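You operate a simulated robot arm through the tools that you are given. There is no shell and no other tool. Be economical: measure what you need, move in short steps, check, and stop when the job is done.

The job below is to be done with a simulated two-armed robot. You get a single attempt, and the scene is never put back.

TASK
Open the blue drawer, put the nut on the top of the short load away in the inside of the blue drawer, then shut the drawer. Pick up the teal spanner with one hand, pass it to the other hand and put it on the shelf of the film bench. Put two of the tips from the top of the short load on the shelf under the low bench. Take the sieve from the top of the film bench and put it on the shelf of the film bench. Any order will do.

Only the result counts: the job must be done as asked and must still hold three seconds after the hand-in. Knocking over, shifting, dropping, spilling or breaking anything else fails it.

THE ROBOT
Two 7-joint arms with three-finger grippers on one trunk, on a base that drives. Base frame: it is fixed to the floor where the robot stands at the start and does not move with it; the origin is under the middle of the robot, x ahead of it, y to its left, z up. Readings come in mm, degrees, newtons and seconds.
The left shoulder is at the start at [70, 146, 1113], the right one opposite. With the tool pointing down near the work surface each hand reaches from about 220 to 660 mm from the robot's upright axis, wherever it stands, measured 20 degrees to its own side. Places, roughly: blue drawer [600, 100, 700]; inside of the blue drawer [700, 200, 700]; nut (3x3x2 cm) [-6000, 9600, 700]; shelf of the film bench [-4800, 10500, 300]; shelf under the low bench [-6800, 6000, 200]; sieve [-4750, 10750, 750]; teal spanner [-6000, 9750, 750]; tip (3x4x3 cm) [-6400, 9600, 700]. Payload 2.2 kg a hand.
The TCP of each hand is the grasp point between the finger pads, 28 mm short of the fingertips. In the tool frame z runs along the fingers and y along their closing line. Largest opening 102 mm; the body of the gripper starts 71 mm behind the TCP.
Orientation is told as [roll, pitch, yaw] about the base's x, y, z axes, in that order, counted from this pose: with the fingers straight down and closing along the base's y, the tool's x points along the base's -x, its y along +y and its z along -z.

THE INTERFACE
- The arms move only by the tool move_arm. It takes "left_moves", "right_moves" or both (then of equal length, played together; a hand with none holds still); each is a list of rows, each a list of 7 numbers: the shift along the base's x, y, z in m, then the turn, a rotation vector about the base's x, y, z in degrees, then the opening, from 0 (shut) to 1 (fully open). In form: [[tx, ty, tz, rx, ry, rz, jaw], ...]. A call has 1 to 10 rows; each row shifts and turns the commanded pose from where the row before left it. Each row takes 0.2 s and may step no farther than 50 mm and 8.6 degrees from the row before; otherwise, or with a gripper value out of range, the whole call is refused. A pose out of reach is approached as far as the arm can. The call stops where the force on the tool passes 40 N (or 10 N more than at its start, if that is more) or the arm is blocked; 0.2 s more then pass. Each finger halts on what it meets, pressing with about 43 N; the grip force reading is that of the motor and also rises with nothing between the fingers. The clock runs only during rows and for 0.2 s after the last one: add rows that do not move to give the fingers time. The reply holds the time, the measured pose of the TCP, the force on the tool along the base axes, the opening and the grip force, in the units named above and with some noise, with the torque about the TCP (base axes, N m) and any sound that the robot's microphone picked up.
- Cameras (640 x 400 px; columns grow to the right, rows downward): "scene" is now at [117.3, -24.5, 1314.4]; the picture's right is [-0.36, -0.93, 0.00], its down [-0.75, 0.29, -0.59] and it looks along [0.55, -0.21, -0.81] (base axes); focal length 246 px, centre (320, 200). "left" rides on the left gripper at [72, 38, -86] in its tool frame; the picture's right is [-0.46, 0.89, 0.00], its down [-0.60, -0.32, -0.73] and it looks along [-0.65, -0.34, 0.68] (tool axes); focal length 256 px, centre (320, 200). "right" rides on the right gripper at [69, 44, -86] in its tool frame; the picture's right is [-0.53, 0.85, 0.00], its down [-0.58, -0.36, -0.73] and it looks along [-0.62, -0.39, 0.68] (tool axes); focal length 256 px, centre (320, 200). There is no depth. A picture from a camera that has moved, and an enlarged one, comes with that camera's place and axes in the base frame and with its lens.
- snapshot(camera): a new picture of that camera. The clock stands still meanwhile.
- move_column(by): slides the trunk up (or, below 0, down) by that many mm; the arms and the scene camera ride with it, the base frame stays. It gives what a move gives, with no picture.
- roll_base(legs): drives the robot by 1 to 6 legs, each [ahead, left, turn to the left] in mm, mm and degrees, along the robot's own axes; the way and the turn of a leg run together, so that a leg with both is an arc; at most 1500 mm and 180 degrees a leg. The arms and the cameras ride along, it lands a little off, and it stops where it bumps. It gives what a move gives.
- pan_tilt(pan, tilt): turns the head with the scene camera to pan (to the left, within 86 degrees either way) and tilt (down, from -29 to 69), counted from straight ahead of the robot. It gives what a move gives.
- close_up(camera, box): a new picture of the part [left, top, right, bottom] of that camera's present view, enlarged. The clock stands still meanwhile.
- hand_in(): hands the job in; it is judged then, once.

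Work in short steps. Places have to be worked out from the pictures, the camera data and where the tool is seen: move nearer, look again, correct. Check each grasp and each placing, and mend what went wrong. You have 196 turns and 172 pictures in all, those below and enlarged ones among them. Open the grippers and draw the arms clear of the work before you hand the job in, unless the task says otherwise; then end with one line.

The tools are called after "Request:" as name(argument=value, ...) on one line, values as JSON. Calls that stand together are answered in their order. move_arm: Moves the arms, as the interface text tells. Its arguments: {"type":"object","properties":{"left_moves":{"type":"array","items":{"type":"array","items":{"type":"number"}}},"right_moves":{"type":"array","items":{"type":"array","items":{"type":"number"}}}},"required":[]} The other tools are called the same way: move_column (by) slides the trunk up or down; roll_base (legs) drives the base; pan_tilt (pan, tilt) turns the head that bears the scene camera; snapshot (camera) takes a picture; close_up (camera, box) takes an enlarged picture of a part of a camera's view; hand_in () hands the job in.

At the start:

```text
time_s: 0.0
left_tool_pos: [576.3, 77.6, 1056.4]
left_ee_rot: [0.0, -0.1, 0.0]
left_ft_force: [-0.5, -0.1, -0.8]
left_ft_torque: [0.0, 0.02, -0.01]
left_grip_width: 102.2
left_gripper_force: 0.1
right_tool_pos: [385.1, -282.1, 999.8]
right_ee_rot: [0.0, -0.1, -0.1]
right_ft_force: [0.8, 0.3, -0.7]
right_ft_torque: [-0.01, -0.01, 0.0]
right_grip_width: 102.0
right_gripper_force: 0.0
trunk travel left (down, up): [-650.0, 290.0]
robot x, y, heading: [2.5, 1.0, -0.1]
head pan, tilt: [-21.1, 53.6]
```

scene: 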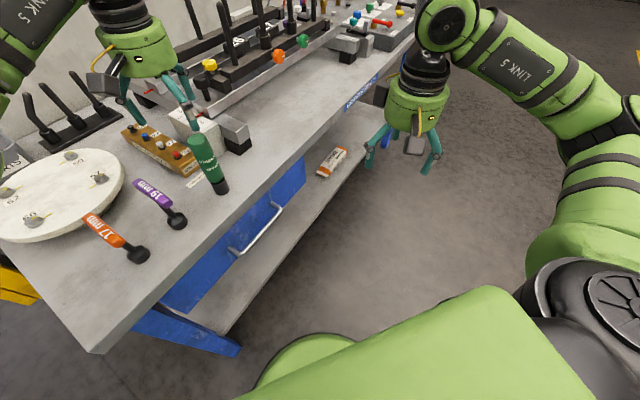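
right: 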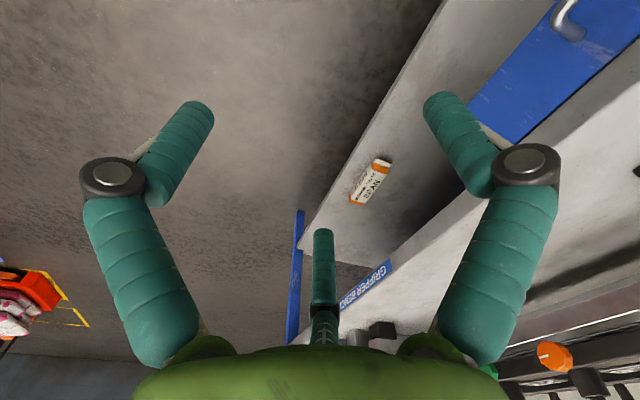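
left: 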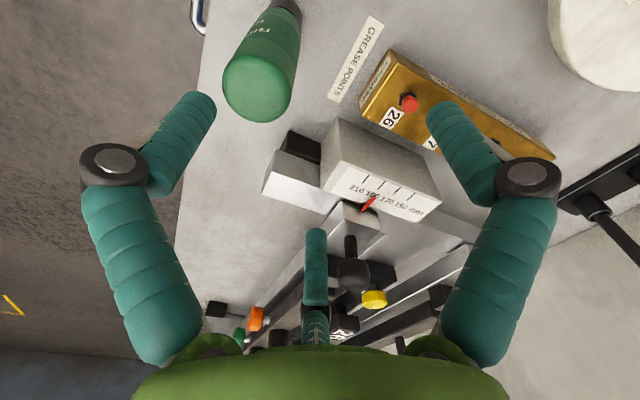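

I'll begin by looking at the drawer handle close up and at the surroundings.

Request:
close_up(camera="scene", box=[140, 120, 380, 270])

Request:
pan_tilt(pan=60, tilt=15)

Request:
snapshot(camera="scene")

```text
2.67 times, centred on (260, 195) of scene
camera zoom: at [117.3, -24.5, 1314.4], right [-0.36, -0.93, 0.0], down [-0.75, 0.29, -0.59], along [0.55, -0.21, -0.81], focal length 655 px, centre (480, 213)
```

zoom: 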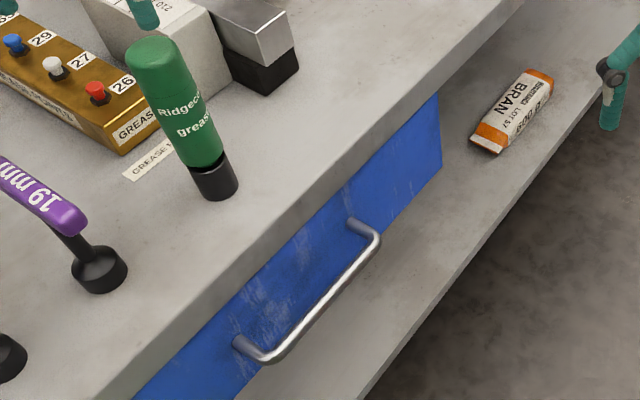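

```text
time_s: 1.5
left_tool_pos: [576.0, 77.3, 1056.7]
left_ee_rot: [-0.1, 0.0, 0.0]
left_ft_force: [-0.5, 0.0, 0.8]
left_ft_torque: [0.03, 0.03, 0.01]
left_grip_width: 102.1
left_gripper_force: 0.0
right_tool_pos: [385.3, -282.2, 999.7]
right_ee_rot: [0.0, -0.1, -0.1]
right_ft_force: [0.3, -0.4, 0.4]
right_ft_torque: [-0.01, 0.02, 0.0]
right_grip_width: 102.1
right_gripper_force: 0.1
trunk travel left (down, up): [-650.0, 290.0]
robot x, y, heading: [-0.3, 1.0, 0.1]
head pan, tilt: [60.0, 15.0]
```

```text
167 pictures are left
camera scene: at [95.5, 82.8, 1372.8], right [0.87, -0.5, 0.0], down [-0.13, -0.22, -0.97], along [0.48, 0.84, -0.26], focal length 246 px, centre (320, 200)
```

scene: 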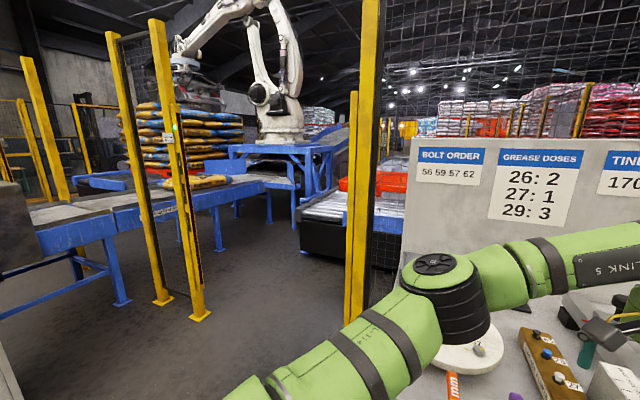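

The handle bar looks to run from about (520,-50) to (422,74) at z≈750, so the bench is turned by about 38°. I turn the right hand to match and bring it out in front of the handle, with the head looking there.

Request:
move_arm(right_moves=[[0, 0.044, -0.02, 0, 0, 7.6, 1], [0, 0.044, -0.02, 0, 0, 7.6, 1], [-0.003, 0.044, -0.02, 0, 0, 7.6, 1], [-0.003, 0.044, -0.02, 0, 0, 7.6, 1], [-0.003, 0.044, -0.02, 0, 0, 7.6, 1]])

Request:
pan_tilt(pan=5, tilt=60)

Request:
snapshot(camera="scene")

Request:
snapshot(camera="right")

```text
time_s: 2.7
left_tool_pos: [576.6, 77.9, 1057.0]
left_ee_rot: [-0.1, 0.1, 0.0]
left_ft_force: [0.8, 0.3, 0.1]
left_ft_torque: [-0.02, -0.02, -0.01]
left_grip_width: 102.0
left_gripper_force: 0.0
right_tool_pos: [375.2, -57.2, 898.7]
right_ee_rot: [-0.1, 0.1, 38.0]
right_ft_force: [-0.8, 0.0, 1.2]
right_ft_torque: [-0.02, 0.01, 0.02]
right_grip_width: 102.0
right_gripper_force: 0.0
trunk travel left (down, up): [-650.0, 290.0]
robot x, y, heading: [-1.6, 0.5, 0.3]
head pan, tilt: [60.0, 15.0]
```

```text
time_s: 4.0
left_tool_pos: [576.3, 76.8, 1056.5]
left_ee_rot: [0.0, 0.0, 0.0]
left_ft_force: [0.1, -0.3, 0.5]
left_ft_torque: [-0.04, 0.01, 0.0]
left_grip_width: 102.4
left_gripper_force: 0.1
right_tool_pos: [375.3, -59.0, 899.2]
right_ee_rot: [0.0, 0.0, 37.9]
right_ft_force: [1.0, 0.8, -0.2]
right_ft_torque: [-0.02, -0.01, 0.01]
right_grip_width: 101.9
right_gripper_force: 0.1
trunk travel left (down, up): [-650.0, 290.0]
robot x, y, heading: [4.4, -0.6, 0.2]
head pan, tilt: [5.0, 60.0]
```

```text
166 pictures are left
camera scene: at [115.1, 7.8, 1306.6], right [0.09, -1.0, 0.0], down [-0.86, -0.08, -0.5], along [0.5, 0.04, -0.87], focal length 246 px, centre (320, 200)
```

scene: 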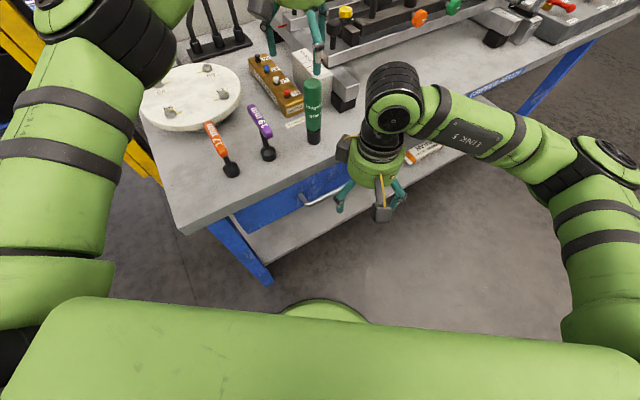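

```text
165 pictures are left
camera right: at [293.8, -67.6, 984.3], right [-0.1, 1.0, 0.0], down [0.68, 0.07, 0.73], along [0.73, 0.07, -0.68], focal length 256 px, centre (320, 200)
```

right: 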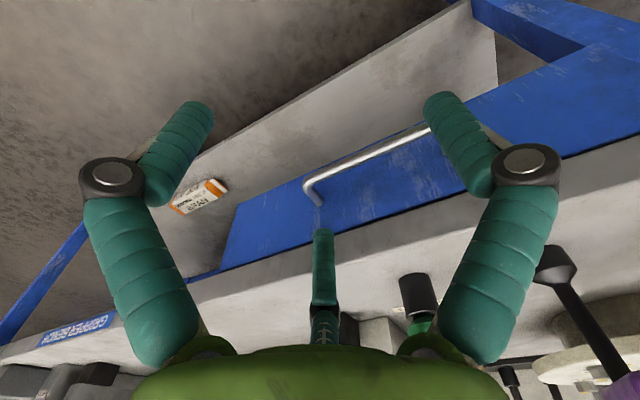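

Both views agree: bar from (519,-57) to (421,72), z≈750, about 37 mm out from the front. I'll grasp it with the tool tilted 45° and closing across the bar, so I first yaw the right hand by about -90° a little farther out.

Request:
move_arm(right_moves=[[-0.01, -0.01, 0, 0, 0, -8.5, 0.6], [-0.01, -0.01, 0, 0, 0, -8.5, 0.5], [0, 0, 0, 0, 0, -8.5, 0.3], [0, 0, 0, 0, 0, -8.5, 0.3], [0, 0, 0, 0, 0, -8.5, 0.3], [0, 0, 0, 0, 0, -8.5, 0.3], [0, 0, 0, 0, 0, -8.5, 0.3], [0, 0, 0, 0, 0, -8.5, 0.3], [0, 0, 0, 0, 0, -8.5, 0.3], [0, 0, 0, 0, 0, -8.5, 0.3]])

Request:
move_arm(right_moves=[[0, 0, 0, 0, 0, -5, 0.3], [0.01, 0.007, -0.011, 4.53, -5.98, 0, 0.3], [0.01, 0.007, -0.011, 4.53, -5.98, 0, 0.3], [0.01, 0.007, -0.011, 4.53, -5.98, 0, 0.3], [0.01, 0.007, -0.011, 4.53, -5.98, 0, 0.3], [0.01, 0.007, -0.011, 4.53, -5.98, 0, 0.3], [0.01, 0.007, -0.011, 4.53, -5.98, 0, 0.3]])

Request:
snapshot(camera="right")

Request:
snapshot(camera="scene")

```text
time_s: 6.2
left_tool_pos: [576.6, 76.5, 1056.8]
left_ee_rot: [0.0, -0.1, -0.1]
left_ft_force: [-0.1, -0.1, -0.9]
left_ft_torque: [0.0, 0.02, -0.02]
left_grip_width: 102.1
left_gripper_force: 0.0
right_tool_pos: [355.5, -82.1, 899.3]
right_ee_rot: [-0.1, -0.1, -47.2]
right_ft_force: [-0.1, -0.3, 0.4]
right_ft_torque: [0.0, 0.0, 0.01]
right_grip_width: 30.6
right_gripper_force: 0.1
trunk travel left (down, up): [-650.0, 290.0]
robot x, y, heading: [1.9, -0.2, -0.1]
head pan, tilt: [5.0, 60.0]
```

```text
time_s: 7.8
left_tool_pos: [575.1, 77.0, 1056.7]
left_ee_rot: [0.0, 0.0, 0.0]
left_ft_force: [-0.6, 0.0, -0.3]
left_ft_torque: [0.01, 0.01, -0.01]
left_grip_width: 101.8
left_gripper_force: 0.1
right_tool_pos: [414.5, -41.3, 832.5]
right_ee_rot: [45.1, -0.4, -52.2]
right_ft_force: [-0.2, 0.6, 0.1]
right_ft_torque: [0.03, -0.03, -0.02]
right_grip_width: 30.8
right_gripper_force: 0.1
trunk travel left (down, up): [-650.0, 290.0]
robot x, y, heading: [0.5, -3.0, 0.0]
head pan, tilt: [5.0, 60.0]
```

```text
164 pictures are left
camera right: at [347.7, -4.7, 923.8], right [0.8, -0.05, 0.6], down [-0.26, -0.93, 0.26], along [0.55, -0.37, -0.75], focal length 256 px, centre (320, 200)
```

right: 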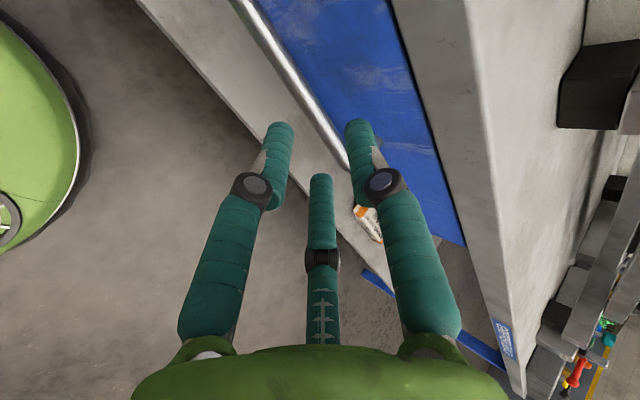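

```text
163 pictures are left
camera scene: at [114.9, 7.4, 1306.6], right [0.09, -1.0, 0.0], down [-0.86, -0.08, -0.5], along [0.5, 0.04, -0.87], focal length 246 px, centre (320, 200)
```

scene: 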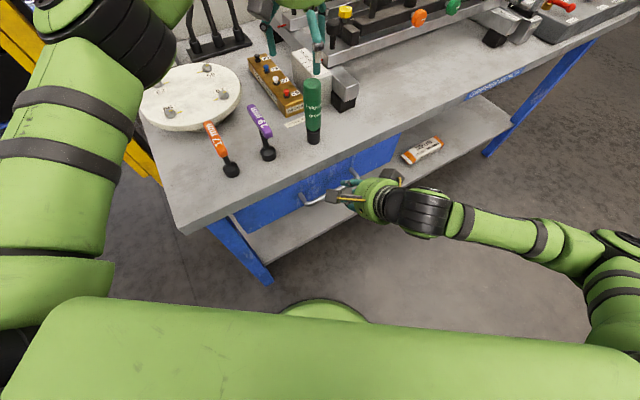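

The handle is just beyond the fingers. I enlarge that part of the right view to place it precisely relative to the fingertips.

Request:
close_up(camera="right", box=[200, 0, 440, 210])

Request:
close_up(camera="scene", box=[230, 130, 430, 260])

```text
1.90 times, centred on (320, 105) of right
camera zoom: at [347.7, -4.7, 923.8], right [0.8, -0.05, 0.6], down [-0.26, -0.93, 0.26], along [0.55, -0.37, -0.75], focal length 488 px, centre (320, 381)
```

zoom: 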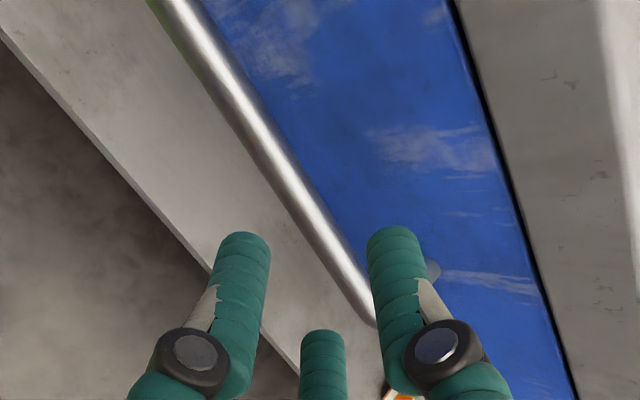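

```text
3.08 times, centred on (330, 195) of scene
camera zoom: at [114.9, 7.4, 1306.6], right [0.09, -1.0, 0.0], down [-0.86, -0.08, -0.5], along [0.5, 0.04, -0.87], focal length 756 px, centre (289, 215)
```

zoom: 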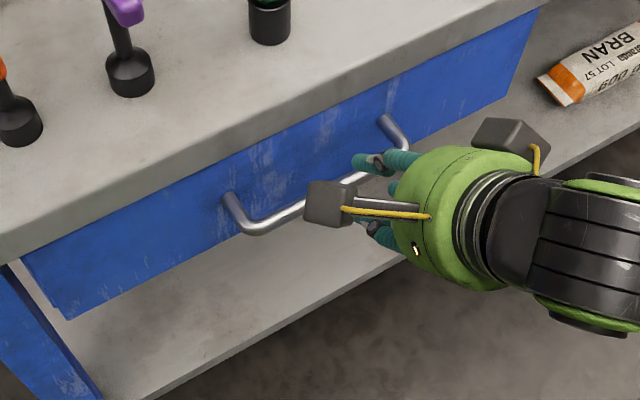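

The bar sits at about n=373 mm along the drawer normal, z≈750, within some mm. I go most of the way in and look again.

Request:
move_arm(right_moves=[[0.016, 0.012, -0.026, 0, 0, 0, 0.3], [0.016, 0.012, -0.026, 0, 0, 0, 0.3]])

Request:
close_up(camera="right", box=[200, 0, 440, 210])

Request:
close_up(camera="scene", box=[270, 140, 390, 220])

```text
time_s: 8.4
left_tool_pos: [574.5, 76.4, 1057.1]
left_ee_rot: [-0.1, -0.1, 0.0]
left_ft_force: [0.6, -0.1, 0.3]
left_ft_torque: [-0.01, 0.05, -0.02]
left_grip_width: 101.9
left_gripper_force: 0.1
right_tool_pos: [444.4, -18.6, 785.3]
right_ee_rot: [45.0, -0.6, -52.3]
right_ft_force: [-10.2, -9.0, 8.3]
right_ft_torque: [-0.26, 0.02, -0.24]
right_grip_width: 30.7
right_gripper_force: 0.2
trunk travel left (down, up): [-650.0, 290.0]
robot x, y, heading: [3.3, -0.4, 0.2]
head pan, tilt: [5.0, 60.0]
stopped in row 2 (right hand): the force on the tool passed its limit at 127 N (the readings are from after the stop); the commanded pose is now the measured one
```

```text
1.90 times, centred on (320, 105) of right
camera zoom: at [378.2, 17.2, 876.1], right [0.8, -0.05, 0.6], down [-0.26, -0.93, 0.27], along [0.55, -0.37, -0.75], focal length 488 px, centre (320, 381)
```

zoom: 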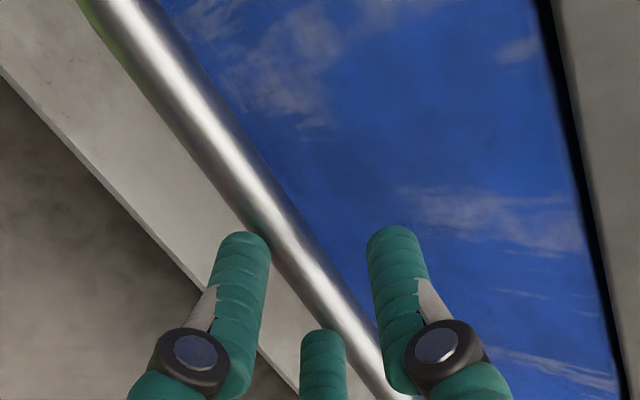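

```text
5.00 times, centred on (330, 180) of scene
camera zoom: at [113.5, 6.9, 1306.7], right [0.09, -1.0, 0.0], down [-0.86, -0.07, -0.5], along [0.5, 0.04, -0.87], focal length 1228 px, centre (270, 300)
```

zoom: 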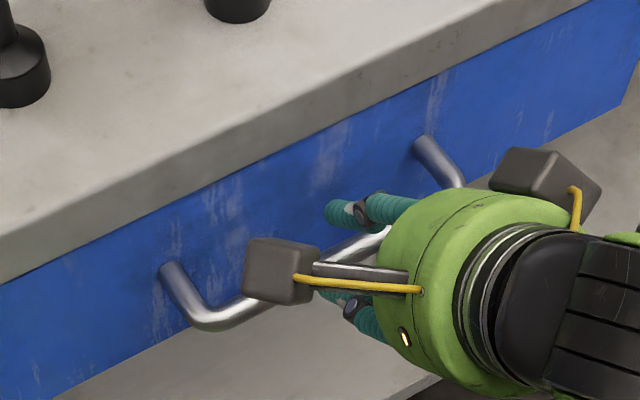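

A contact stopped the move, and both views suggest the bar already lies between the fingers (the upper fingertip touching the front). I back off 3 mm and close to see whether the bar is gripped.

Request:
move_arm(right_moves=[[-0.002, -0.0015, 0.002, 0, 0, 0, 0.3], [0, 0, 0, 0, 0, 0, 0.0], [0, 0, 0, 0, 0, 0, 0.0]])

Request:
close_up(camera="right", box=[200, 0, 440, 210])

```text
time_s: 9.2
left_tool_pos: [575.8, 76.6, 1056.5]
left_ee_rot: [-0.1, 0.0, 0.2]
left_ft_force: [-0.3, 0.0, -0.5]
left_ft_torque: [-0.01, 0.0, 0.02]
left_grip_width: 102.2
left_gripper_force: 0.0
right_tool_pos: [444.1, -19.4, 787.9]
right_ee_rot: [45.0, -0.6, -52.3]
right_ft_force: [-0.6, 0.6, 0.0]
right_ft_torque: [0.0, 0.01, 0.01]
right_grip_width: 2.1
right_gripper_force: 30.8
trunk travel left (down, up): [-650.0, 290.0]
robot x, y, heading: [-0.3, -1.4, -0.0]
head pan, tilt: [5.0, 60.0]
```

```text
1.90 times, centred on (320, 105) of right
camera zoom: at [378.3, 16.0, 878.2], right [0.8, -0.05, 0.6], down [-0.26, -0.93, 0.27], along [0.55, -0.37, -0.75], focal length 488 px, centre (320, 381)
```

zoom: 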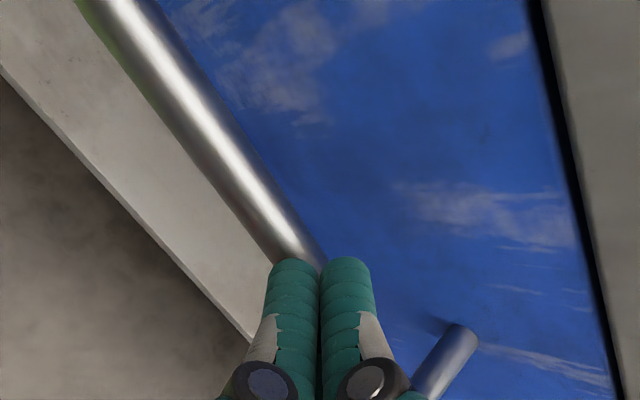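

The fingers closed on nothing: the bar lies just past the tips, some 10 mm toward the lower finger, which is what touched. I reopen, shift 10 mm down-and-out, and advance.

Request:
move_arm(right_moves=[[-0.004, -0.003, 0.005, 0, 0, 0, 0.36], [-0.0056, -0.0042, -0.007, 0, 0, 0, 0.36], [0.01, 0.0075, -0.014, 0, 0, 0, 0.36], [0.0115, 0.0088, -0.015, 0, 0, 0, 0.36]])

Request:
close_up(camera="right", box=[200, 0, 440, 210])

```text
time_s: 10.2
left_tool_pos: [576.2, 76.6, 1056.7]
left_ee_rot: [0.0, 0.2, 0.2]
left_ft_force: [0.0, -0.4, 0.5]
left_ft_torque: [0.0, 0.0, 0.01]
left_grip_width: 102.2
left_gripper_force: 0.0
right_tool_pos: [456.4, -10.9, 757.0]
right_ee_rot: [45.0, -0.7, -52.4]
right_ft_force: [-0.1, 0.4, 0.1]
right_ft_torque: [-0.04, -0.01, -0.03]
right_grip_width: 37.0
right_gripper_force: 0.1
trunk travel left (down, up): [-650.0, 290.0]
robot x, y, heading: [-0.6, 1.5, 0.1]
head pan, tilt: [5.0, 60.0]
```

```text
1.90 times, centred on (320, 105) of right
camera zoom: at [389.6, 25.6, 846.8], right [0.8, -0.05, 0.6], down [-0.26, -0.93, 0.27], along [0.55, -0.37, -0.75], focal length 488 px, centre (320, 381)
```

zoom: 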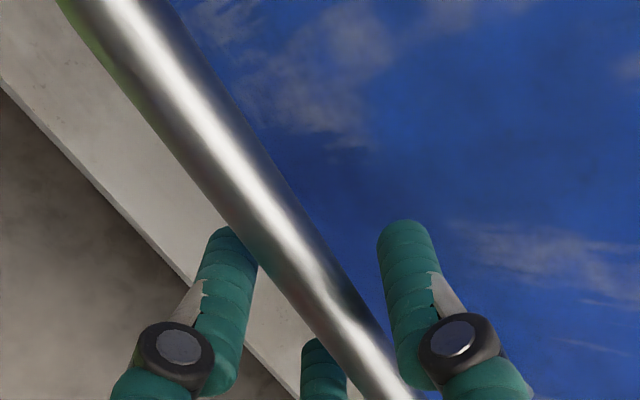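

Now the bar occludes the lower finger and lies clearly between the two fingers with no force. I close on it.

Request:
move_arm(right_moves=[[0, 0, 0, 0, 0, 0, 0.0], [0, 0, 0, 0, 0, 0, 0.0]])

```text
time_s: 10.8
left_tool_pos: [575.7, 75.9, 1058.1]
left_ee_rot: [0.0, 0.0, 0.2]
left_ft_force: [0.8, 0.5, -0.3]
left_ft_torque: [-0.02, 0.01, 0.04]
left_grip_width: 102.0
left_gripper_force: 0.1
right_tool_pos: [456.7, -10.7, 759.0]
right_ee_rot: [45.4, -0.6, -52.4]
right_ft_force: [3.0, -2.5, 14.4]
right_ft_torque: [0.98, 0.62, -0.01]
right_grip_width: 21.9
right_gripper_force: 44.9
trunk travel left (down, up): [-650.0, 290.0]
robot x, y, heading: [1.3, -2.1, 0.1]
head pan, tilt: [5.0, 60.0]
```

Grip holds something about 22 mm (the bar). I pull it outward along the drawer normal, 120 mm first.

Request:
move_arm(right_moves=[[-0.024, -0.018, 0, 0, 0, 0, 0.0], [-0.024, -0.018, 0, 0, 0, 0, 0.0], [-0.024, -0.018, 0, 0, 0, 0, 0.0], [-0.024, -0.018, 0, 0, 0, 0, 0.0]])

Request:
snapshot(camera="scene")

```text
time_s: 11.5
left_tool_pos: [573.3, 76.0, 1057.1]
left_ee_rot: [0.1, -0.2, 0.1]
left_ft_force: [1.1, -0.3, 0.0]
left_ft_torque: [0.09, 0.05, 0.02]
left_grip_width: 102.1
left_gripper_force: 0.1
right_tool_pos: [400.6, -51.0, 759.1]
right_ee_rot: [47.6, 0.6, -51.8]
right_ft_force: [-11.3, 12.7, 10.9]
right_ft_torque: [-0.48, -0.37, -1.69]
right_grip_width: 21.7
right_gripper_force: 44.8
right hand out of reach, approached as far as the arm can: row 1, 2
trunk travel left (down, up): [-650.0, 290.0]
robot x, y, heading: [0.4, -1.6, -0.2]
head pan, tilt: [5.0, 60.0]
stopped in row 3 (right hand): the force on the tool passed its limit at 48 N (the readings are from after the stop); the commanded pose is now the measured one
```

```text
156 pictures are left
camera scene: at [112.4, 6.7, 1306.7], right [0.09, -1.0, 0.0], down [-0.86, -0.07, -0.5], along [0.5, 0.04, -0.87], focal length 246 px, centre (320, 200)
```

scene: 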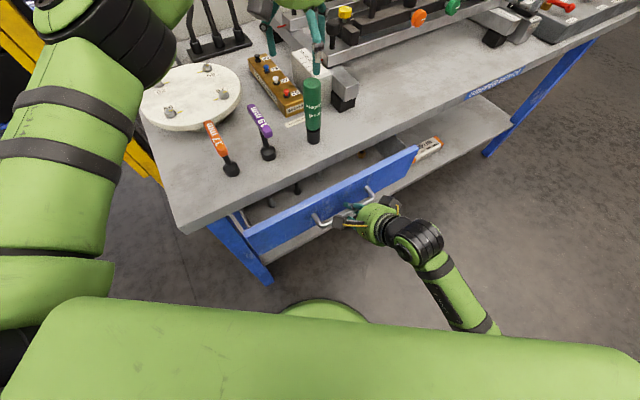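

The drawer opened 70 mm, then the arm neared its inner reach limit. I draw it farther by driving the base back along the drawer normal with the grip held.

Request:
roll_base(legs=[[-80, -59, 0]])

Request:
snapshot(camera="scene")

```text
time_s: 12.7
left_tool_pos: [492.5, 22.9, 1056.8]
left_ee_rot: [-0.1, -0.2, 0.2]
left_ft_force: [-1.2, 0.8, -0.4]
left_ft_torque: [0.03, 0.0, 0.01]
left_grip_width: 101.9
left_gripper_force: 0.0
right_tool_pos: [321.9, -109.0, 758.1]
right_ee_rot: [47.4, 0.1, -51.9]
right_ft_force: [-8.0, 13.1, 16.4]
right_ft_torque: [0.75, 0.49, -0.36]
right_grip_width: 21.7
right_gripper_force: 44.8
trunk travel left (down, up): [-650.0, 290.0]
robot x, y, heading: [-80.0, -59.9, -0.1]
head pan, tilt: [5.0, 60.0]
```

```text
155 pictures are left
camera scene: at [31.9, -47.2, 1306.8], right [0.09, -1.0, 0.0], down [-0.86, -0.08, -0.5], along [0.5, 0.04, -0.86], focal length 246 px, centre (320, 200)
```

scene: 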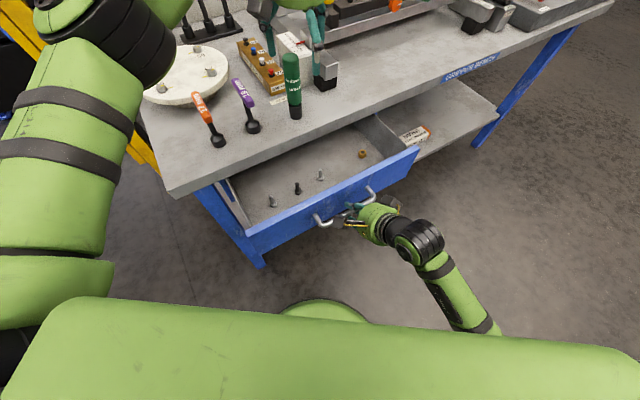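

The drawer is open about 168 mm and slides well. A further 60 mm will give the hand more room.

Request:
roll_base(legs=[[-48, -36, 0]])

Request:
snapshot(camera="scene")

```text
time_s: 13.6
left_tool_pos: [447.4, -11.1, 1055.1]
left_ee_rot: [-0.1, 0.1, 0.5]
left_ft_force: [-1.0, -0.4, -0.1]
left_ft_torque: [-0.03, 0.0, 0.02]
left_grip_width: 101.8
left_gripper_force: 0.1
right_tool_pos: [275.2, -142.3, 759.9]
right_ee_rot: [47.5, 0.3, -51.8]
right_ft_force: [-2.7, 5.8, 7.0]
right_ft_torque: [1.14, 0.77, 0.05]
right_grip_width: 21.5
right_gripper_force: 44.7
trunk travel left (down, up): [-650.0, 290.0]
robot x, y, heading: [-128.2, -89.2, 0.2]
head pan, tilt: [5.0, 60.0]
```

```text
154 pictures are left
camera scene: at [-13.5, -82.7, 1306.6], right [0.09, -1.0, 0.0], down [-0.86, -0.08, -0.5], along [0.5, 0.04, -0.87], focal length 246 px, centre (320, 200)
```

scene: 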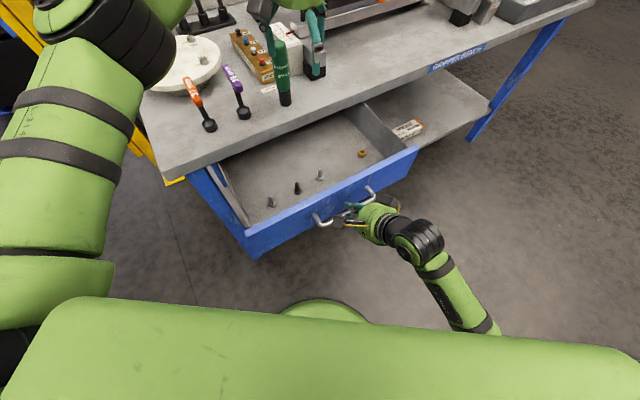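

Opened about 230 mm. I release the bar and back the hand off along its own axis.

Request:
move_arm(right_moves=[[0, 0, 0, 0, 0, 0, 0.4], [-0.011, -0.008, 0.014, 0, 0, 0, 0.4], [-0.011, -0.008, 0.014, 0, 0, 0, 0.4], [-0.011, -0.008, 0.02, 0, 0, 0, 0.4], [-0.011, -0.008, 0.02, 0, 0, 0, 0.4]])

Request:
snapshot(camera="scene")

```text
time_s: 14.8
left_tool_pos: [448.6, -12.4, 1055.0]
left_ee_rot: [0.0, 0.0, 0.2]
left_ft_force: [0.1, 0.3, -0.9]
left_ft_torque: [-0.03, 0.01, -0.02]
left_grip_width: 101.8
left_gripper_force: 0.0
right_tool_pos: [244.0, -175.1, 817.3]
right_ee_rot: [47.5, 0.5, -51.8]
right_ft_force: [0.1, 0.1, -1.2]
right_ft_torque: [0.02, 0.02, 0.01]
right_grip_width: 40.7
right_gripper_force: 0.0
right hand out of reach, approached as far as the arm can: row 5
trunk travel left (down, up): [-650.0, 290.0]
robot x, y, heading: [-128.6, -94.1, 0.1]
head pan, tilt: [5.0, 60.0]
```

```text
153 pictures are left
camera scene: at [-13.1, -84.5, 1306.5], right [0.09, -1.0, 0.0], down [-0.86, -0.08, -0.5], along [0.5, 0.05, -0.87], focal length 246 px, centre (320, 200)
```

scene: 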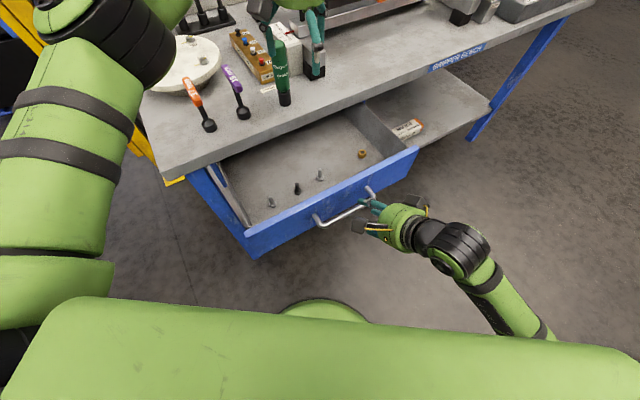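

The hand is clear of the handle. I restore the right hand to pointing down while raising it, and pull the left hand in, then look around for the route.

Request:
move_arm(right_moves=[[0, 0, 0.03, -4.6, 6, 0, 0.5], [0, 0, 0.03, -4.6, 6, 0, 0.5], [0, -0.01, 0.03, -4.6, 6, 0, 0.5], [0, -0.01, 0.03, -4.6, 6, 0, 0.5], [0, -0.01, 0.03, -4.6, 6, 0, 0.5], [0, -0.01, 0.03, -4.6, 6, 0, 0.5], [0, -0.01, 0, 0, 0, 8.5, 0.5], [0, -0.01, 0, 0, 0, 8.5, 0.5], [0, 0, 0, 0, 0, 8.5, 0.5], [0, 0, 0, 0, 0, 8.5, 0.5]], left_moves=[[0, 0, 0.01, 0, 0, 0, 1], [-0.03, 0.01, 0.01, 0, 0, 0, 1], [-0.03, 0.01, 0, 0, 0, 0, 1], [-0.03, 0.01, 0, 0, 0, 0, 1], [-0.03, 0.01, 0, 0, 0, 0, 1], [-0.03, 0.01, 0, 0, 0, 0, 1], [-0.03, 0.01, 0, 0, 0, 0, 1], [-0.03, 0.01, 0, 0, 0, 0, 1], [0, 0, 0, 0, 0, 0, 1], [0, 0, 0, 0, 0, 0, 1]])

Request:
pan_tilt(pan=86, tilt=20)

Request:
snapshot(camera="scene")

Request:
pan_tilt(pan=-86, tilt=20)

Request:
snapshot(camera="scene")

```text
time_s: 17.0
left_tool_pos: [233.4, 59.3, 1074.9]
left_ee_rot: [0.1, 0.0, 0.4]
left_ft_force: [-0.9, -1.0, 0.4]
left_ft_torque: [-0.01, -0.01, -0.01]
left_grip_width: 102.1
left_gripper_force: 0.1
right_tool_pos: [254.3, -232.3, 992.4]
right_ee_rot: [2.1, 0.9, -18.2]
right_ft_force: [0.0, 0.4, -0.1]
right_ft_torque: [-0.03, 0.01, 0.0]
right_grip_width: 50.7
right_gripper_force: 0.1
right hand out of reach, approached as far as the arm can: row 1
trunk travel left (down, up): [-650.0, 290.0]
robot x, y, heading: [-132.1, -91.9, 0.2]
head pan, tilt: [5.0, 60.0]
```

```text
time_s: 18.6
left_tool_pos: [233.6, 58.0, 1075.0]
left_ee_rot: [0.0, 0.1, 0.3]
left_ft_force: [-0.3, 0.0, 0.3]
left_ft_torque: [-0.01, 0.0, 0.01]
left_grip_width: 101.9
left_gripper_force: 0.0
right_tool_pos: [253.8, -231.4, 993.5]
right_ee_rot: [2.1, 0.8, -18.4]
right_ft_force: [-0.2, 0.4, 1.1]
right_ft_torque: [-0.04, 0.04, 0.01]
right_grip_width: 51.2
right_gripper_force: 0.2
trunk travel left (down, up): [-650.0, 290.0]
robot x, y, heading: [-130.3, -94.3, 0.2]
head pan, tilt: [85.9, 20.0]
```

```text
152 pictures are left
camera scene: at [-73.2, 2.7, 1364.7], right [1.0, -0.07, 0.0], down [-0.02, -0.34, -0.94], along [0.06, 0.94, -0.34], focal length 246 px, centre (320, 200)
```

scene: 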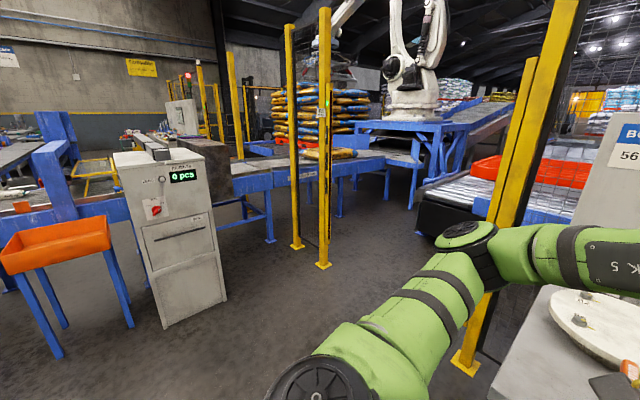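

```text
time_s: 21.2
left_tool_pos: [234.8, 59.5, 1074.5]
left_ee_rot: [0.0, 0.1, 0.4]
left_ft_force: [-0.1, 0.8, -1.0]
left_ft_torque: [-0.01, 0.0, 0.01]
left_grip_width: 102.1
left_gripper_force: 0.0
right_tool_pos: [254.7, -231.2, 992.3]
right_ee_rot: [2.1, 0.9, -18.3]
right_ft_force: [0.7, 0.4, -0.4]
right_ft_torque: [0.01, -0.01, -0.03]
right_grip_width: 51.0
right_gripper_force: 0.1
trunk travel left (down, up): [-650.0, 290.0]
robot x, y, heading: [-127.3, -97.5, 0.3]
head pan, tilt: [-85.9, 20.0]
```

```text
151 pictures are left
camera scene: at [-72.7, -183.1, 1364.7], right [-1.0, -0.07, 0.0], down [-0.03, 0.34, -0.94], along [0.07, -0.94, -0.34], focal length 246 px, centre (320, 200)
```

scene: 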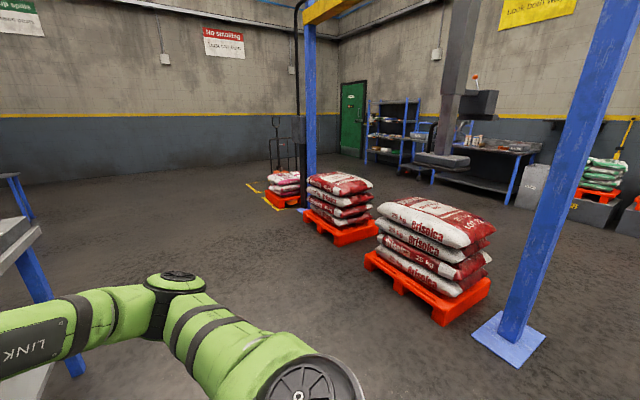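

A conveyor line lies to the left; I need to see what lies toward -x. I back off a little and turn left by 120° to look along the way.

Request:
roll_base(legs=[[-250, -100, 0], [0, 0, 120]])

Request:
pan_tilt(pan=0, tilt=15)

Request:
snapshot(camera="scene")

Request:
pan_tilt(pan=70, tilt=15)

Request:
snapshot(camera="scene")

```text
time_s: 27.9
left_tool_pos: [-669.6, 61.4, 1075.0]
left_ee_rot: [0.0, 0.1, 117.3]
left_ft_force: [-0.1, 0.1, -0.2]
left_ft_torque: [0.03, -0.02, 0.0]
left_grip_width: 102.0
left_gripper_force: 0.0
right_tool_pos: [-419.7, 209.8, 992.7]
right_ee_rot: [2.1, 0.9, 98.6]
right_ft_force: [-0.3, 1.1, 0.2]
right_ft_torque: [0.01, -0.01, -0.01]
right_grip_width: 51.0
right_gripper_force: 0.2
trunk travel left (down, up): [-650.0, 290.0]
robot x, y, heading: [-366.4, -192.2, 117.2]
head pan, tilt: [-85.9, 20.0]
```

```text
time_s: 29.5
left_tool_pos: [-668.3, 61.5, 1074.7]
left_ee_rot: [0.1, 0.1, 117.3]
left_ft_force: [0.6, 0.1, -0.6]
left_ft_torque: [-0.01, 0.01, 0.0]
left_grip_width: 102.1
left_gripper_force: 0.0
right_tool_pos: [-419.6, 210.8, 993.4]
right_ee_rot: [2.1, 0.9, 98.7]
right_ft_force: [-0.2, -0.6, 0.7]
right_ft_torque: [0.0, -0.02, 0.01]
right_grip_width: 51.3
right_gripper_force: 0.1
trunk travel left (down, up): [-650.0, 290.0]
robot x, y, heading: [-372.7, -196.3, 117.0]
head pan, tilt: [0.0, 15.0]
```

```text
150 pictures are left
camera scene: at [-436.7, -64.1, 1372.9], right [0.89, 0.46, 0.0], down [0.12, -0.23, -0.97], along [-0.44, 0.86, -0.26], focal length 246 px, centre (320, 200)
```

scene: 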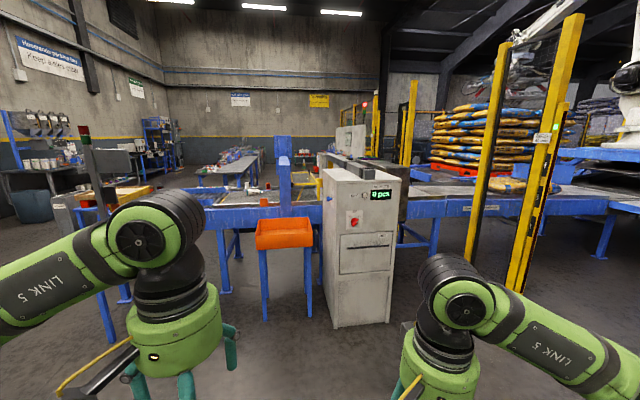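

```text
time_s: 30.9
left_tool_pos: [-669.3, 61.0, 1073.9]
left_ee_rot: [0.0, 0.1, 117.3]
left_ft_force: [-0.2, -0.2, 0.2]
left_ft_torque: [0.01, 0.01, -0.04]
left_grip_width: 102.2
left_gripper_force: 0.1
right_tool_pos: [-420.1, 211.0, 993.2]
right_ee_rot: [2.2, 0.9, 98.7]
right_ft_force: [-0.5, -0.1, 0.1]
right_ft_torque: [0.0, 0.0, 0.0]
right_grip_width: 51.2
right_gripper_force: 0.1
trunk travel left (down, up): [-650.0, 290.0]
robot x, y, heading: [-371.6, -192.4, 116.9]
head pan, tilt: [70.0, 15.0]
```

```text
149 pictures are left
camera scene: at [-486.9, -158.8, 1372.9], right [-0.12, 0.99, 0.0], down [0.26, 0.03, -0.97], along [-0.96, -0.12, -0.26], focal length 246 px, centre (320, 200)
```

scene: 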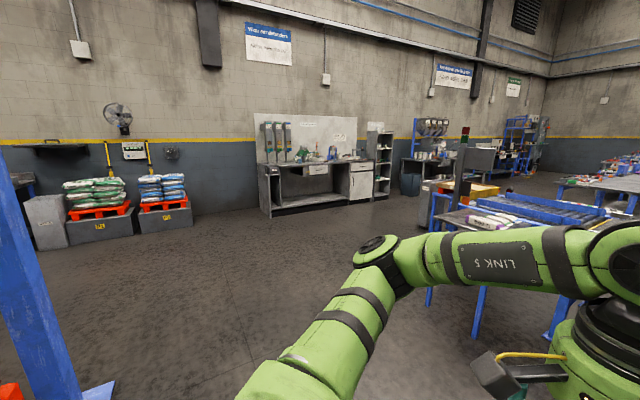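

The way lies west (-x), past the conveyor end around (-2400,540), and then north. I drive to about (-2900,-200) facing west, then look north-west.

Request:
roll_base(legs=[[0, 0, 63], [1300, 0, 0], [1250, 0, 0], [0, 0, -70]])

Request:
pan_tilt(pan=0, tilt=12)

Request:
snapshot(camera="scene")

```text
time_s: 49.0
left_tool_pos: [-3128.2, 185.4, 1075.0]
left_ee_rot: [0.1, 0.1, 107.7]
left_ft_force: [0.2, -0.3, 0.8]
left_ft_torque: [0.0, 0.0, 0.03]
left_grip_width: 102.1
left_gripper_force: 0.1
right_tool_pos: [-2857.7, 291.3, 993.0]
right_ee_rot: [2.1, 0.9, 89.0]
right_ft_force: [-0.2, -0.4, -0.4]
right_ft_torque: [-0.01, -0.02, 0.0]
right_grip_width: 51.1
right_gripper_force: 0.2
trunk travel left (down, up): [-650.0, 290.0]
robot x, y, heading: [-2874.4, -116.3, 107.7]
head pan, tilt: [70.0, 15.0]
```

```text
time_s: 50.4
left_tool_pos: [-3128.2, 184.9, 1076.3]
left_ee_rot: [0.0, 0.0, 107.7]
left_ft_force: [0.0, 0.7, 0.0]
left_ft_torque: [-0.05, 0.0, 0.05]
left_grip_width: 101.8
left_gripper_force: 0.0
right_tool_pos: [-2856.9, 291.4, 992.2]
right_ee_rot: [2.1, 0.9, 89.0]
right_ft_force: [0.3, 0.6, 0.6]
right_ft_torque: [0.02, -0.04, -0.02]
right_grip_width: 51.2
right_gripper_force: 0.1
trunk travel left (down, up): [-650.0, 290.0]
robot x, y, heading: [-2878.1, -117.9, 107.4]
head pan, tilt: [0.0, 12.0]
```

```text
148 pictures are left
camera scene: at [-2919.9, 23.0, 1377.7], right [0.95, 0.3, 0.0], down [0.06, -0.2, -0.98], along [-0.29, 0.93, -0.21], focal length 246 px, centre (320, 200)
```

scene: 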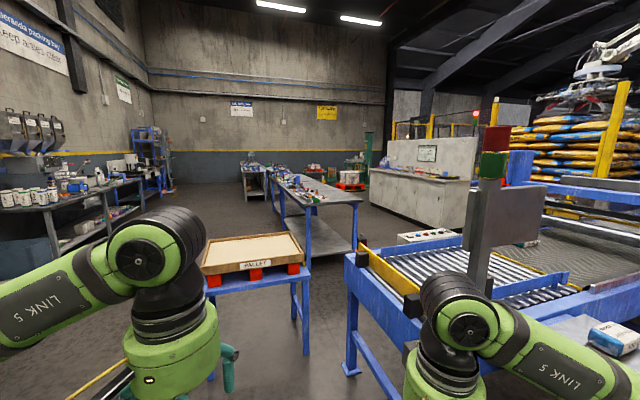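

A pallet table sits ahead at about (-3700,1200), with open floor to its left. I slide left past it to about (-4900,500) and look north again.

Request:
roll_base(legs=[[500, 873, 0], [600, 873, 0]])

Request:
snapshot(camera="scene")

```text
time_s: 60.8
left_tool_pos: [-5133.5, 736.0, 1075.0]
left_ee_rot: [0.1, 0.2, 104.9]
left_ft_force: [-0.5, 0.0, 0.0]
left_ft_torque: [0.03, 0.0, 0.01]
left_grip_width: 102.0
left_gripper_force: 0.0
right_tool_pos: [-4857.4, 826.6, 992.8]
right_ee_rot: [2.1, 0.9, 86.2]
right_ft_force: [-0.6, 0.3, -0.5]
right_ft_torque: [-0.01, 0.0, 0.0]
right_grip_width: 51.0
right_gripper_force: 0.1
trunk travel left (down, up): [-650.0, 290.0]
robot x, y, heading: [-4895.4, 422.7, 104.8]
head pan, tilt: [0.0, 12.0]
```

```text
147 pictures are left
camera scene: at [-4933.6, 562.4, 1377.8], right [0.97, 0.25, 0.0], down [0.05, -0.2, -0.98], along [-0.25, 0.95, -0.21], focal length 246 px, centre (320, 200)
```

scene: 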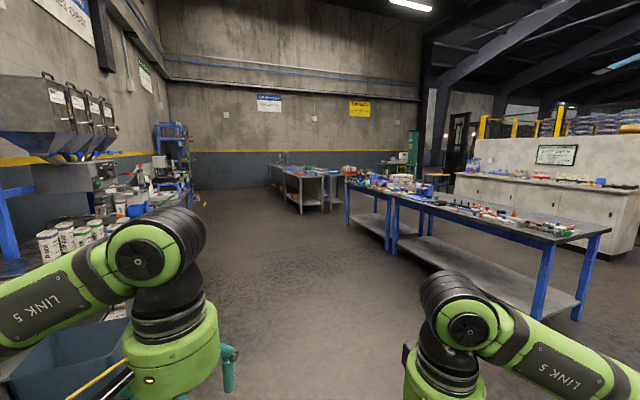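

The corridor ahead is clear. I drive about 3.5 m up it and look again.

Request:
roll_base(legs=[[1400, 80, 0], [1400, 80, 0], [700, 40, 0]])

Request:
snapshot(camera="scene")

```text
time_s: 77.9
left_tool_pos: [-6211.5, 4093.1, 1075.1]
left_ee_rot: [0.0, 0.1, 105.2]
left_ft_force: [0.6, 0.3, 0.2]
left_ft_torque: [-0.01, 0.01, -0.04]
left_grip_width: 102.0
left_gripper_force: 0.2
right_tool_pos: [-5935.6, 4187.9, 993.4]
right_ee_rot: [2.1, 0.8, 86.5]
right_ft_force: [-0.9, 0.7, -0.7]
right_ft_torque: [0.05, 0.0, 0.0]
right_grip_width: 50.9
right_gripper_force: 0.2
trunk travel left (down, up): [-650.0, 290.0]
robot x, y, heading: [-5967.4, 3785.8, 105.0]
head pan, tilt: [0.0, 12.0]
```

```text
146 pictures are left
camera scene: at [-6010.6, 3922.6, 1377.8], right [0.97, 0.26, 0.0], down [0.05, -0.2, -0.98], along [-0.25, 0.94, -0.21], focal length 246 px, centre (320, 200)
```

scene: 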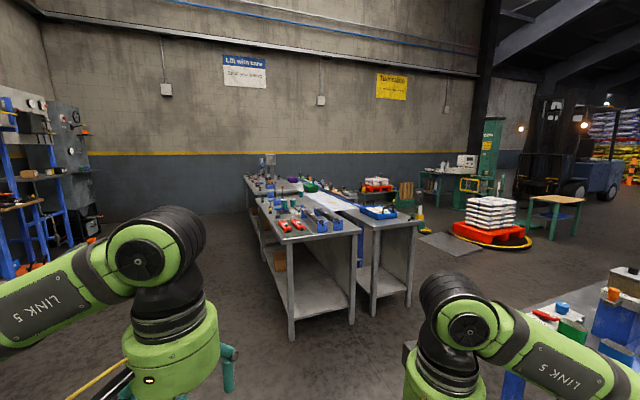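

Ahead is the low bench group; the short load (bags on a red pallet) is visible behind it, reached through the gap on the right. I look to the right to judge the gap.

Request:
pan_tilt(pan=-45, tilt=30)

Request:
snapshot(camera="scene")

```text
time_s: 79.0
left_tool_pos: [-6211.3, 4094.1, 1075.1]
left_ee_rot: [0.0, 0.1, 105.2]
left_ft_force: [0.0, -0.2, -0.5]
left_ft_torque: [0.01, 0.04, -0.03]
left_grip_width: 102.1
left_gripper_force: 0.0
right_tool_pos: [-5935.8, 4189.0, 994.8]
right_ee_rot: [2.2, 0.9, 86.5]
right_ft_force: [-0.6, 0.0, -0.3]
right_ft_torque: [-0.03, 0.0, 0.0]
right_grip_width: 51.3
right_gripper_force: 0.0
trunk travel left (down, up): [-650.0, 290.0]
robot x, y, heading: [-5967.1, 3778.0, 105.0]
head pan, tilt: [-45.0, 30.0]
```

```text
145 pictures are left
camera scene: at [-5941.4, 3911.3, 1348.7], right [0.87, -0.5, 0.0], down [-0.25, -0.43, -0.87], along [0.43, 0.75, -0.5], focal length 246 px, centre (320, 200)
```

scene: 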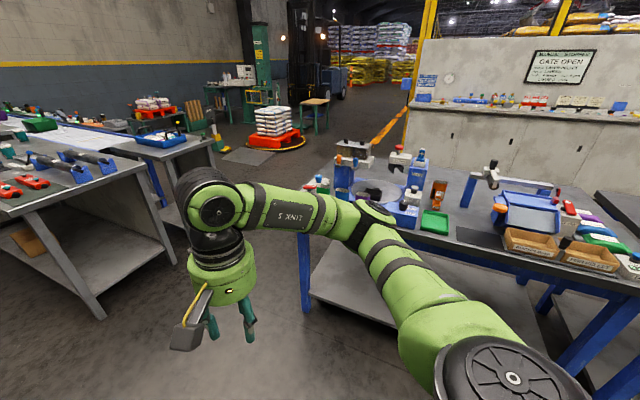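

The gap between the blue bench corner (-5540,4800) and the low bench corner (-6180,5610) is about 1 m. I go through its middle, heading along it.

Request:
roll_base(legs=[[1130, -130, 0], [0, 0, -69]])

Request:
pan_tilt(pan=0, tilt=25)

Request:
snapshot(camera="scene")

```text
time_s: 87.8
left_tool_pos: [-5968.2, 5251.6, 1075.7]
left_ee_rot: [-0.1, 0.2, 38.4]
left_ft_force: [0.0, -0.1, -0.5]
left_ft_torque: [-0.01, -0.02, 0.0]
left_grip_width: 102.1
left_gripper_force: 0.0
right_tool_pos: [-5773.0, 5035.9, 992.7]
right_ee_rot: [2.1, 0.9, 19.8]
right_ft_force: [0.5, -0.8, -0.2]
right_ft_torque: [-0.02, -0.03, 0.0]
right_grip_width: 51.0
right_gripper_force: 0.1
trunk travel left (down, up): [-650.0, 290.0]
robot x, y, heading: [-6156.9, 4906.0, 38.3]
head pan, tilt: [-45.0, 30.0]
```

```text
time_s: 89.0
left_tool_pos: [-5967.8, 5251.1, 1074.3]
left_ee_rot: [0.0, 0.1, 38.4]
left_ft_force: [-1.0, -0.2, 0.0]
left_ft_torque: [0.0, -0.02, -0.02]
left_grip_width: 101.6
left_gripper_force: 0.1
right_tool_pos: [-5774.4, 5034.9, 992.0]
right_ee_rot: [2.1, 0.9, 19.8]
right_ft_force: [0.8, 0.3, 0.3]
right_ft_torque: [-0.01, 0.0, 0.01]
right_grip_width: 51.0
right_gripper_force: 0.0
trunk travel left (down, up): [-650.0, 290.0]
robot x, y, heading: [-6160.4, 4904.7, 38.3]
head pan, tilt: [0.0, 25.0]
```

```text
144 pictures are left
camera scene: at [-6049.2, 4998.5, 1356.6], right [0.62, -0.79, 0.0], down [-0.33, -0.26, -0.91], along [0.71, 0.56, -0.42], focal length 246 px, centre (320, 200)
```

scene: 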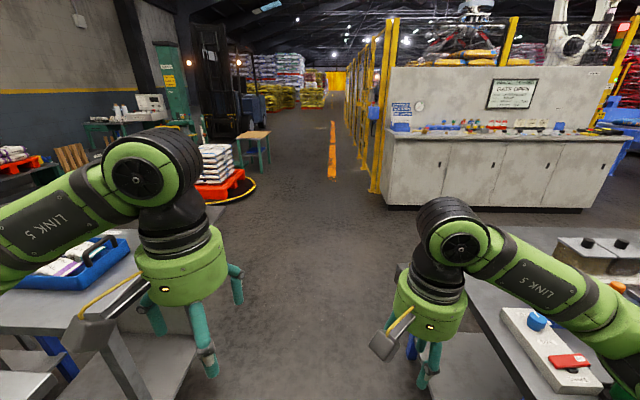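

The passage ahead is clear with both edges to the sides. I roll ahead 950 mm, then turn north and look.

Request:
roll_base(legs=[[500, 0, 0], [500, 0, 0]])

Request:
pan_tilt(pan=60, tilt=22)

Request:
snapshot(camera="scene")

```text
time_s: 94.4
left_tool_pos: [-5190.5, 5873.1, 1075.6]
left_ee_rot: [0.0, 0.2, 39.2]
left_ft_force: [-0.1, 0.1, 0.5]
left_ft_torque: [0.01, 0.01, -0.01]
left_grip_width: 102.1
left_gripper_force: 0.0
right_tool_pos: [-4991.1, 5658.0, 992.6]
right_ee_rot: [2.2, 0.9, 20.5]
right_ft_force: [-0.4, -0.6, -0.1]
right_ft_torque: [0.01, 0.02, 0.0]
right_grip_width: 51.2
right_gripper_force: 0.1
trunk travel left (down, up): [-650.0, 290.0]
robot x, y, heading: [-5379.0, 5522.3, 38.8]
head pan, tilt: [0.0, 25.0]
```

```text
time_s: 95.7
left_tool_pos: [-5189.8, 5873.6, 1075.1]
left_ee_rot: [0.0, 0.1, 39.1]
left_ft_force: [-0.5, 0.1, 0.3]
left_ft_torque: [0.0, 0.01, 0.0]
left_grip_width: 102.0
left_gripper_force: 0.0
right_tool_pos: [-4991.7, 5658.4, 992.4]
right_ee_rot: [2.0, 0.9, 20.5]
right_ft_force: [0.0, -0.2, 0.2]
right_ft_torque: [0.02, 0.05, -0.01]
right_grip_width: 51.2
right_gripper_force: 0.0
trunk travel left (down, up): [-650.0, 290.0]
robot x, y, heading: [-5379.9, 5527.3, 38.8]
head pan, tilt: [60.0, 22.0]
```

```text
143 pictures are left
camera scene: at [-5354.0, 5652.8, 1361.5], right [0.99, 0.16, 0.0], down [0.06, -0.37, -0.93], along [-0.14, 0.92, -0.37], focal length 246 px, centre (320, 200)
```

scene: 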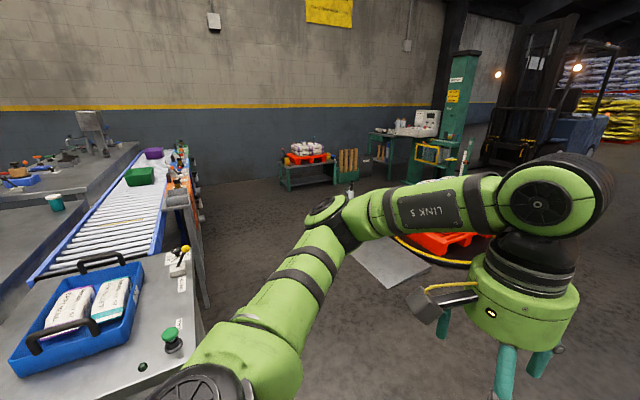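

North is open: the short load stands ahead on a green low table. I must skirt the table edge on the left and the floor plate around (-5000,7700). I move out to (-5080,6150) and turn north.

Request:
roll_base(legs=[[624, 297, 0], [0, 0, 65]])

Request:
pan_tilt(pan=0, tilt=22)

Request:
snapshot(camera="scene")

```text
time_s: 102.3
left_tool_pos: [-5331.0, 6456.6, 1074.8]
left_ee_rot: [-0.1, 0.0, 105.0]
left_ft_force: [-0.2, 0.4, -0.6]
left_ft_torque: [0.0, 0.0, -0.03]
left_grip_width: 102.0
left_gripper_force: 0.1
right_tool_pos: [-5055.6, 6549.2, 992.9]
right_ee_rot: [2.1, 0.8, 86.3]
right_ft_force: [-0.4, -0.3, 0.4]
right_ft_torque: [-0.01, 0.01, 0.01]
right_grip_width: 50.8
right_gripper_force: 0.1
trunk travel left (down, up): [-650.0, 290.0]
robot x, y, heading: [-5093.9, 6147.5, 104.7]
head pan, tilt: [60.0, 22.0]
```

```text
time_s: 103.6
left_tool_pos: [-5331.1, 6455.6, 1076.0]
left_ee_rot: [0.0, 0.2, 105.0]
left_ft_force: [1.1, -0.8, 0.5]
left_ft_torque: [-0.01, 0.01, -0.01]
left_grip_width: 101.9
left_gripper_force: 0.1
right_tool_pos: [-5055.5, 6548.4, 992.7]
right_ee_rot: [2.1, 0.9, 86.2]
right_ft_force: [0.1, 0.3, -0.4]
right_ft_torque: [-0.03, -0.01, 0.03]
right_grip_width: 51.0
right_gripper_force: 0.1
trunk travel left (down, up): [-650.0, 290.0]
robot x, y, heading: [-5092.4, 6144.6, 104.5]
head pan, tilt: [0.0, 22.0]
```

```text
142 pictures are left
camera scene: at [-5131.0, 6284.3, 1361.5], right [0.97, 0.26, 0.0], down [0.1, -0.36, -0.93], along [-0.24, 0.9, -0.37], focal length 246 px, centre (320, 200)
```

scene: 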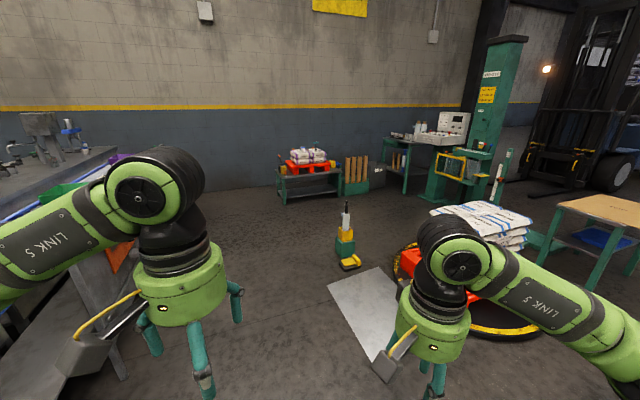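

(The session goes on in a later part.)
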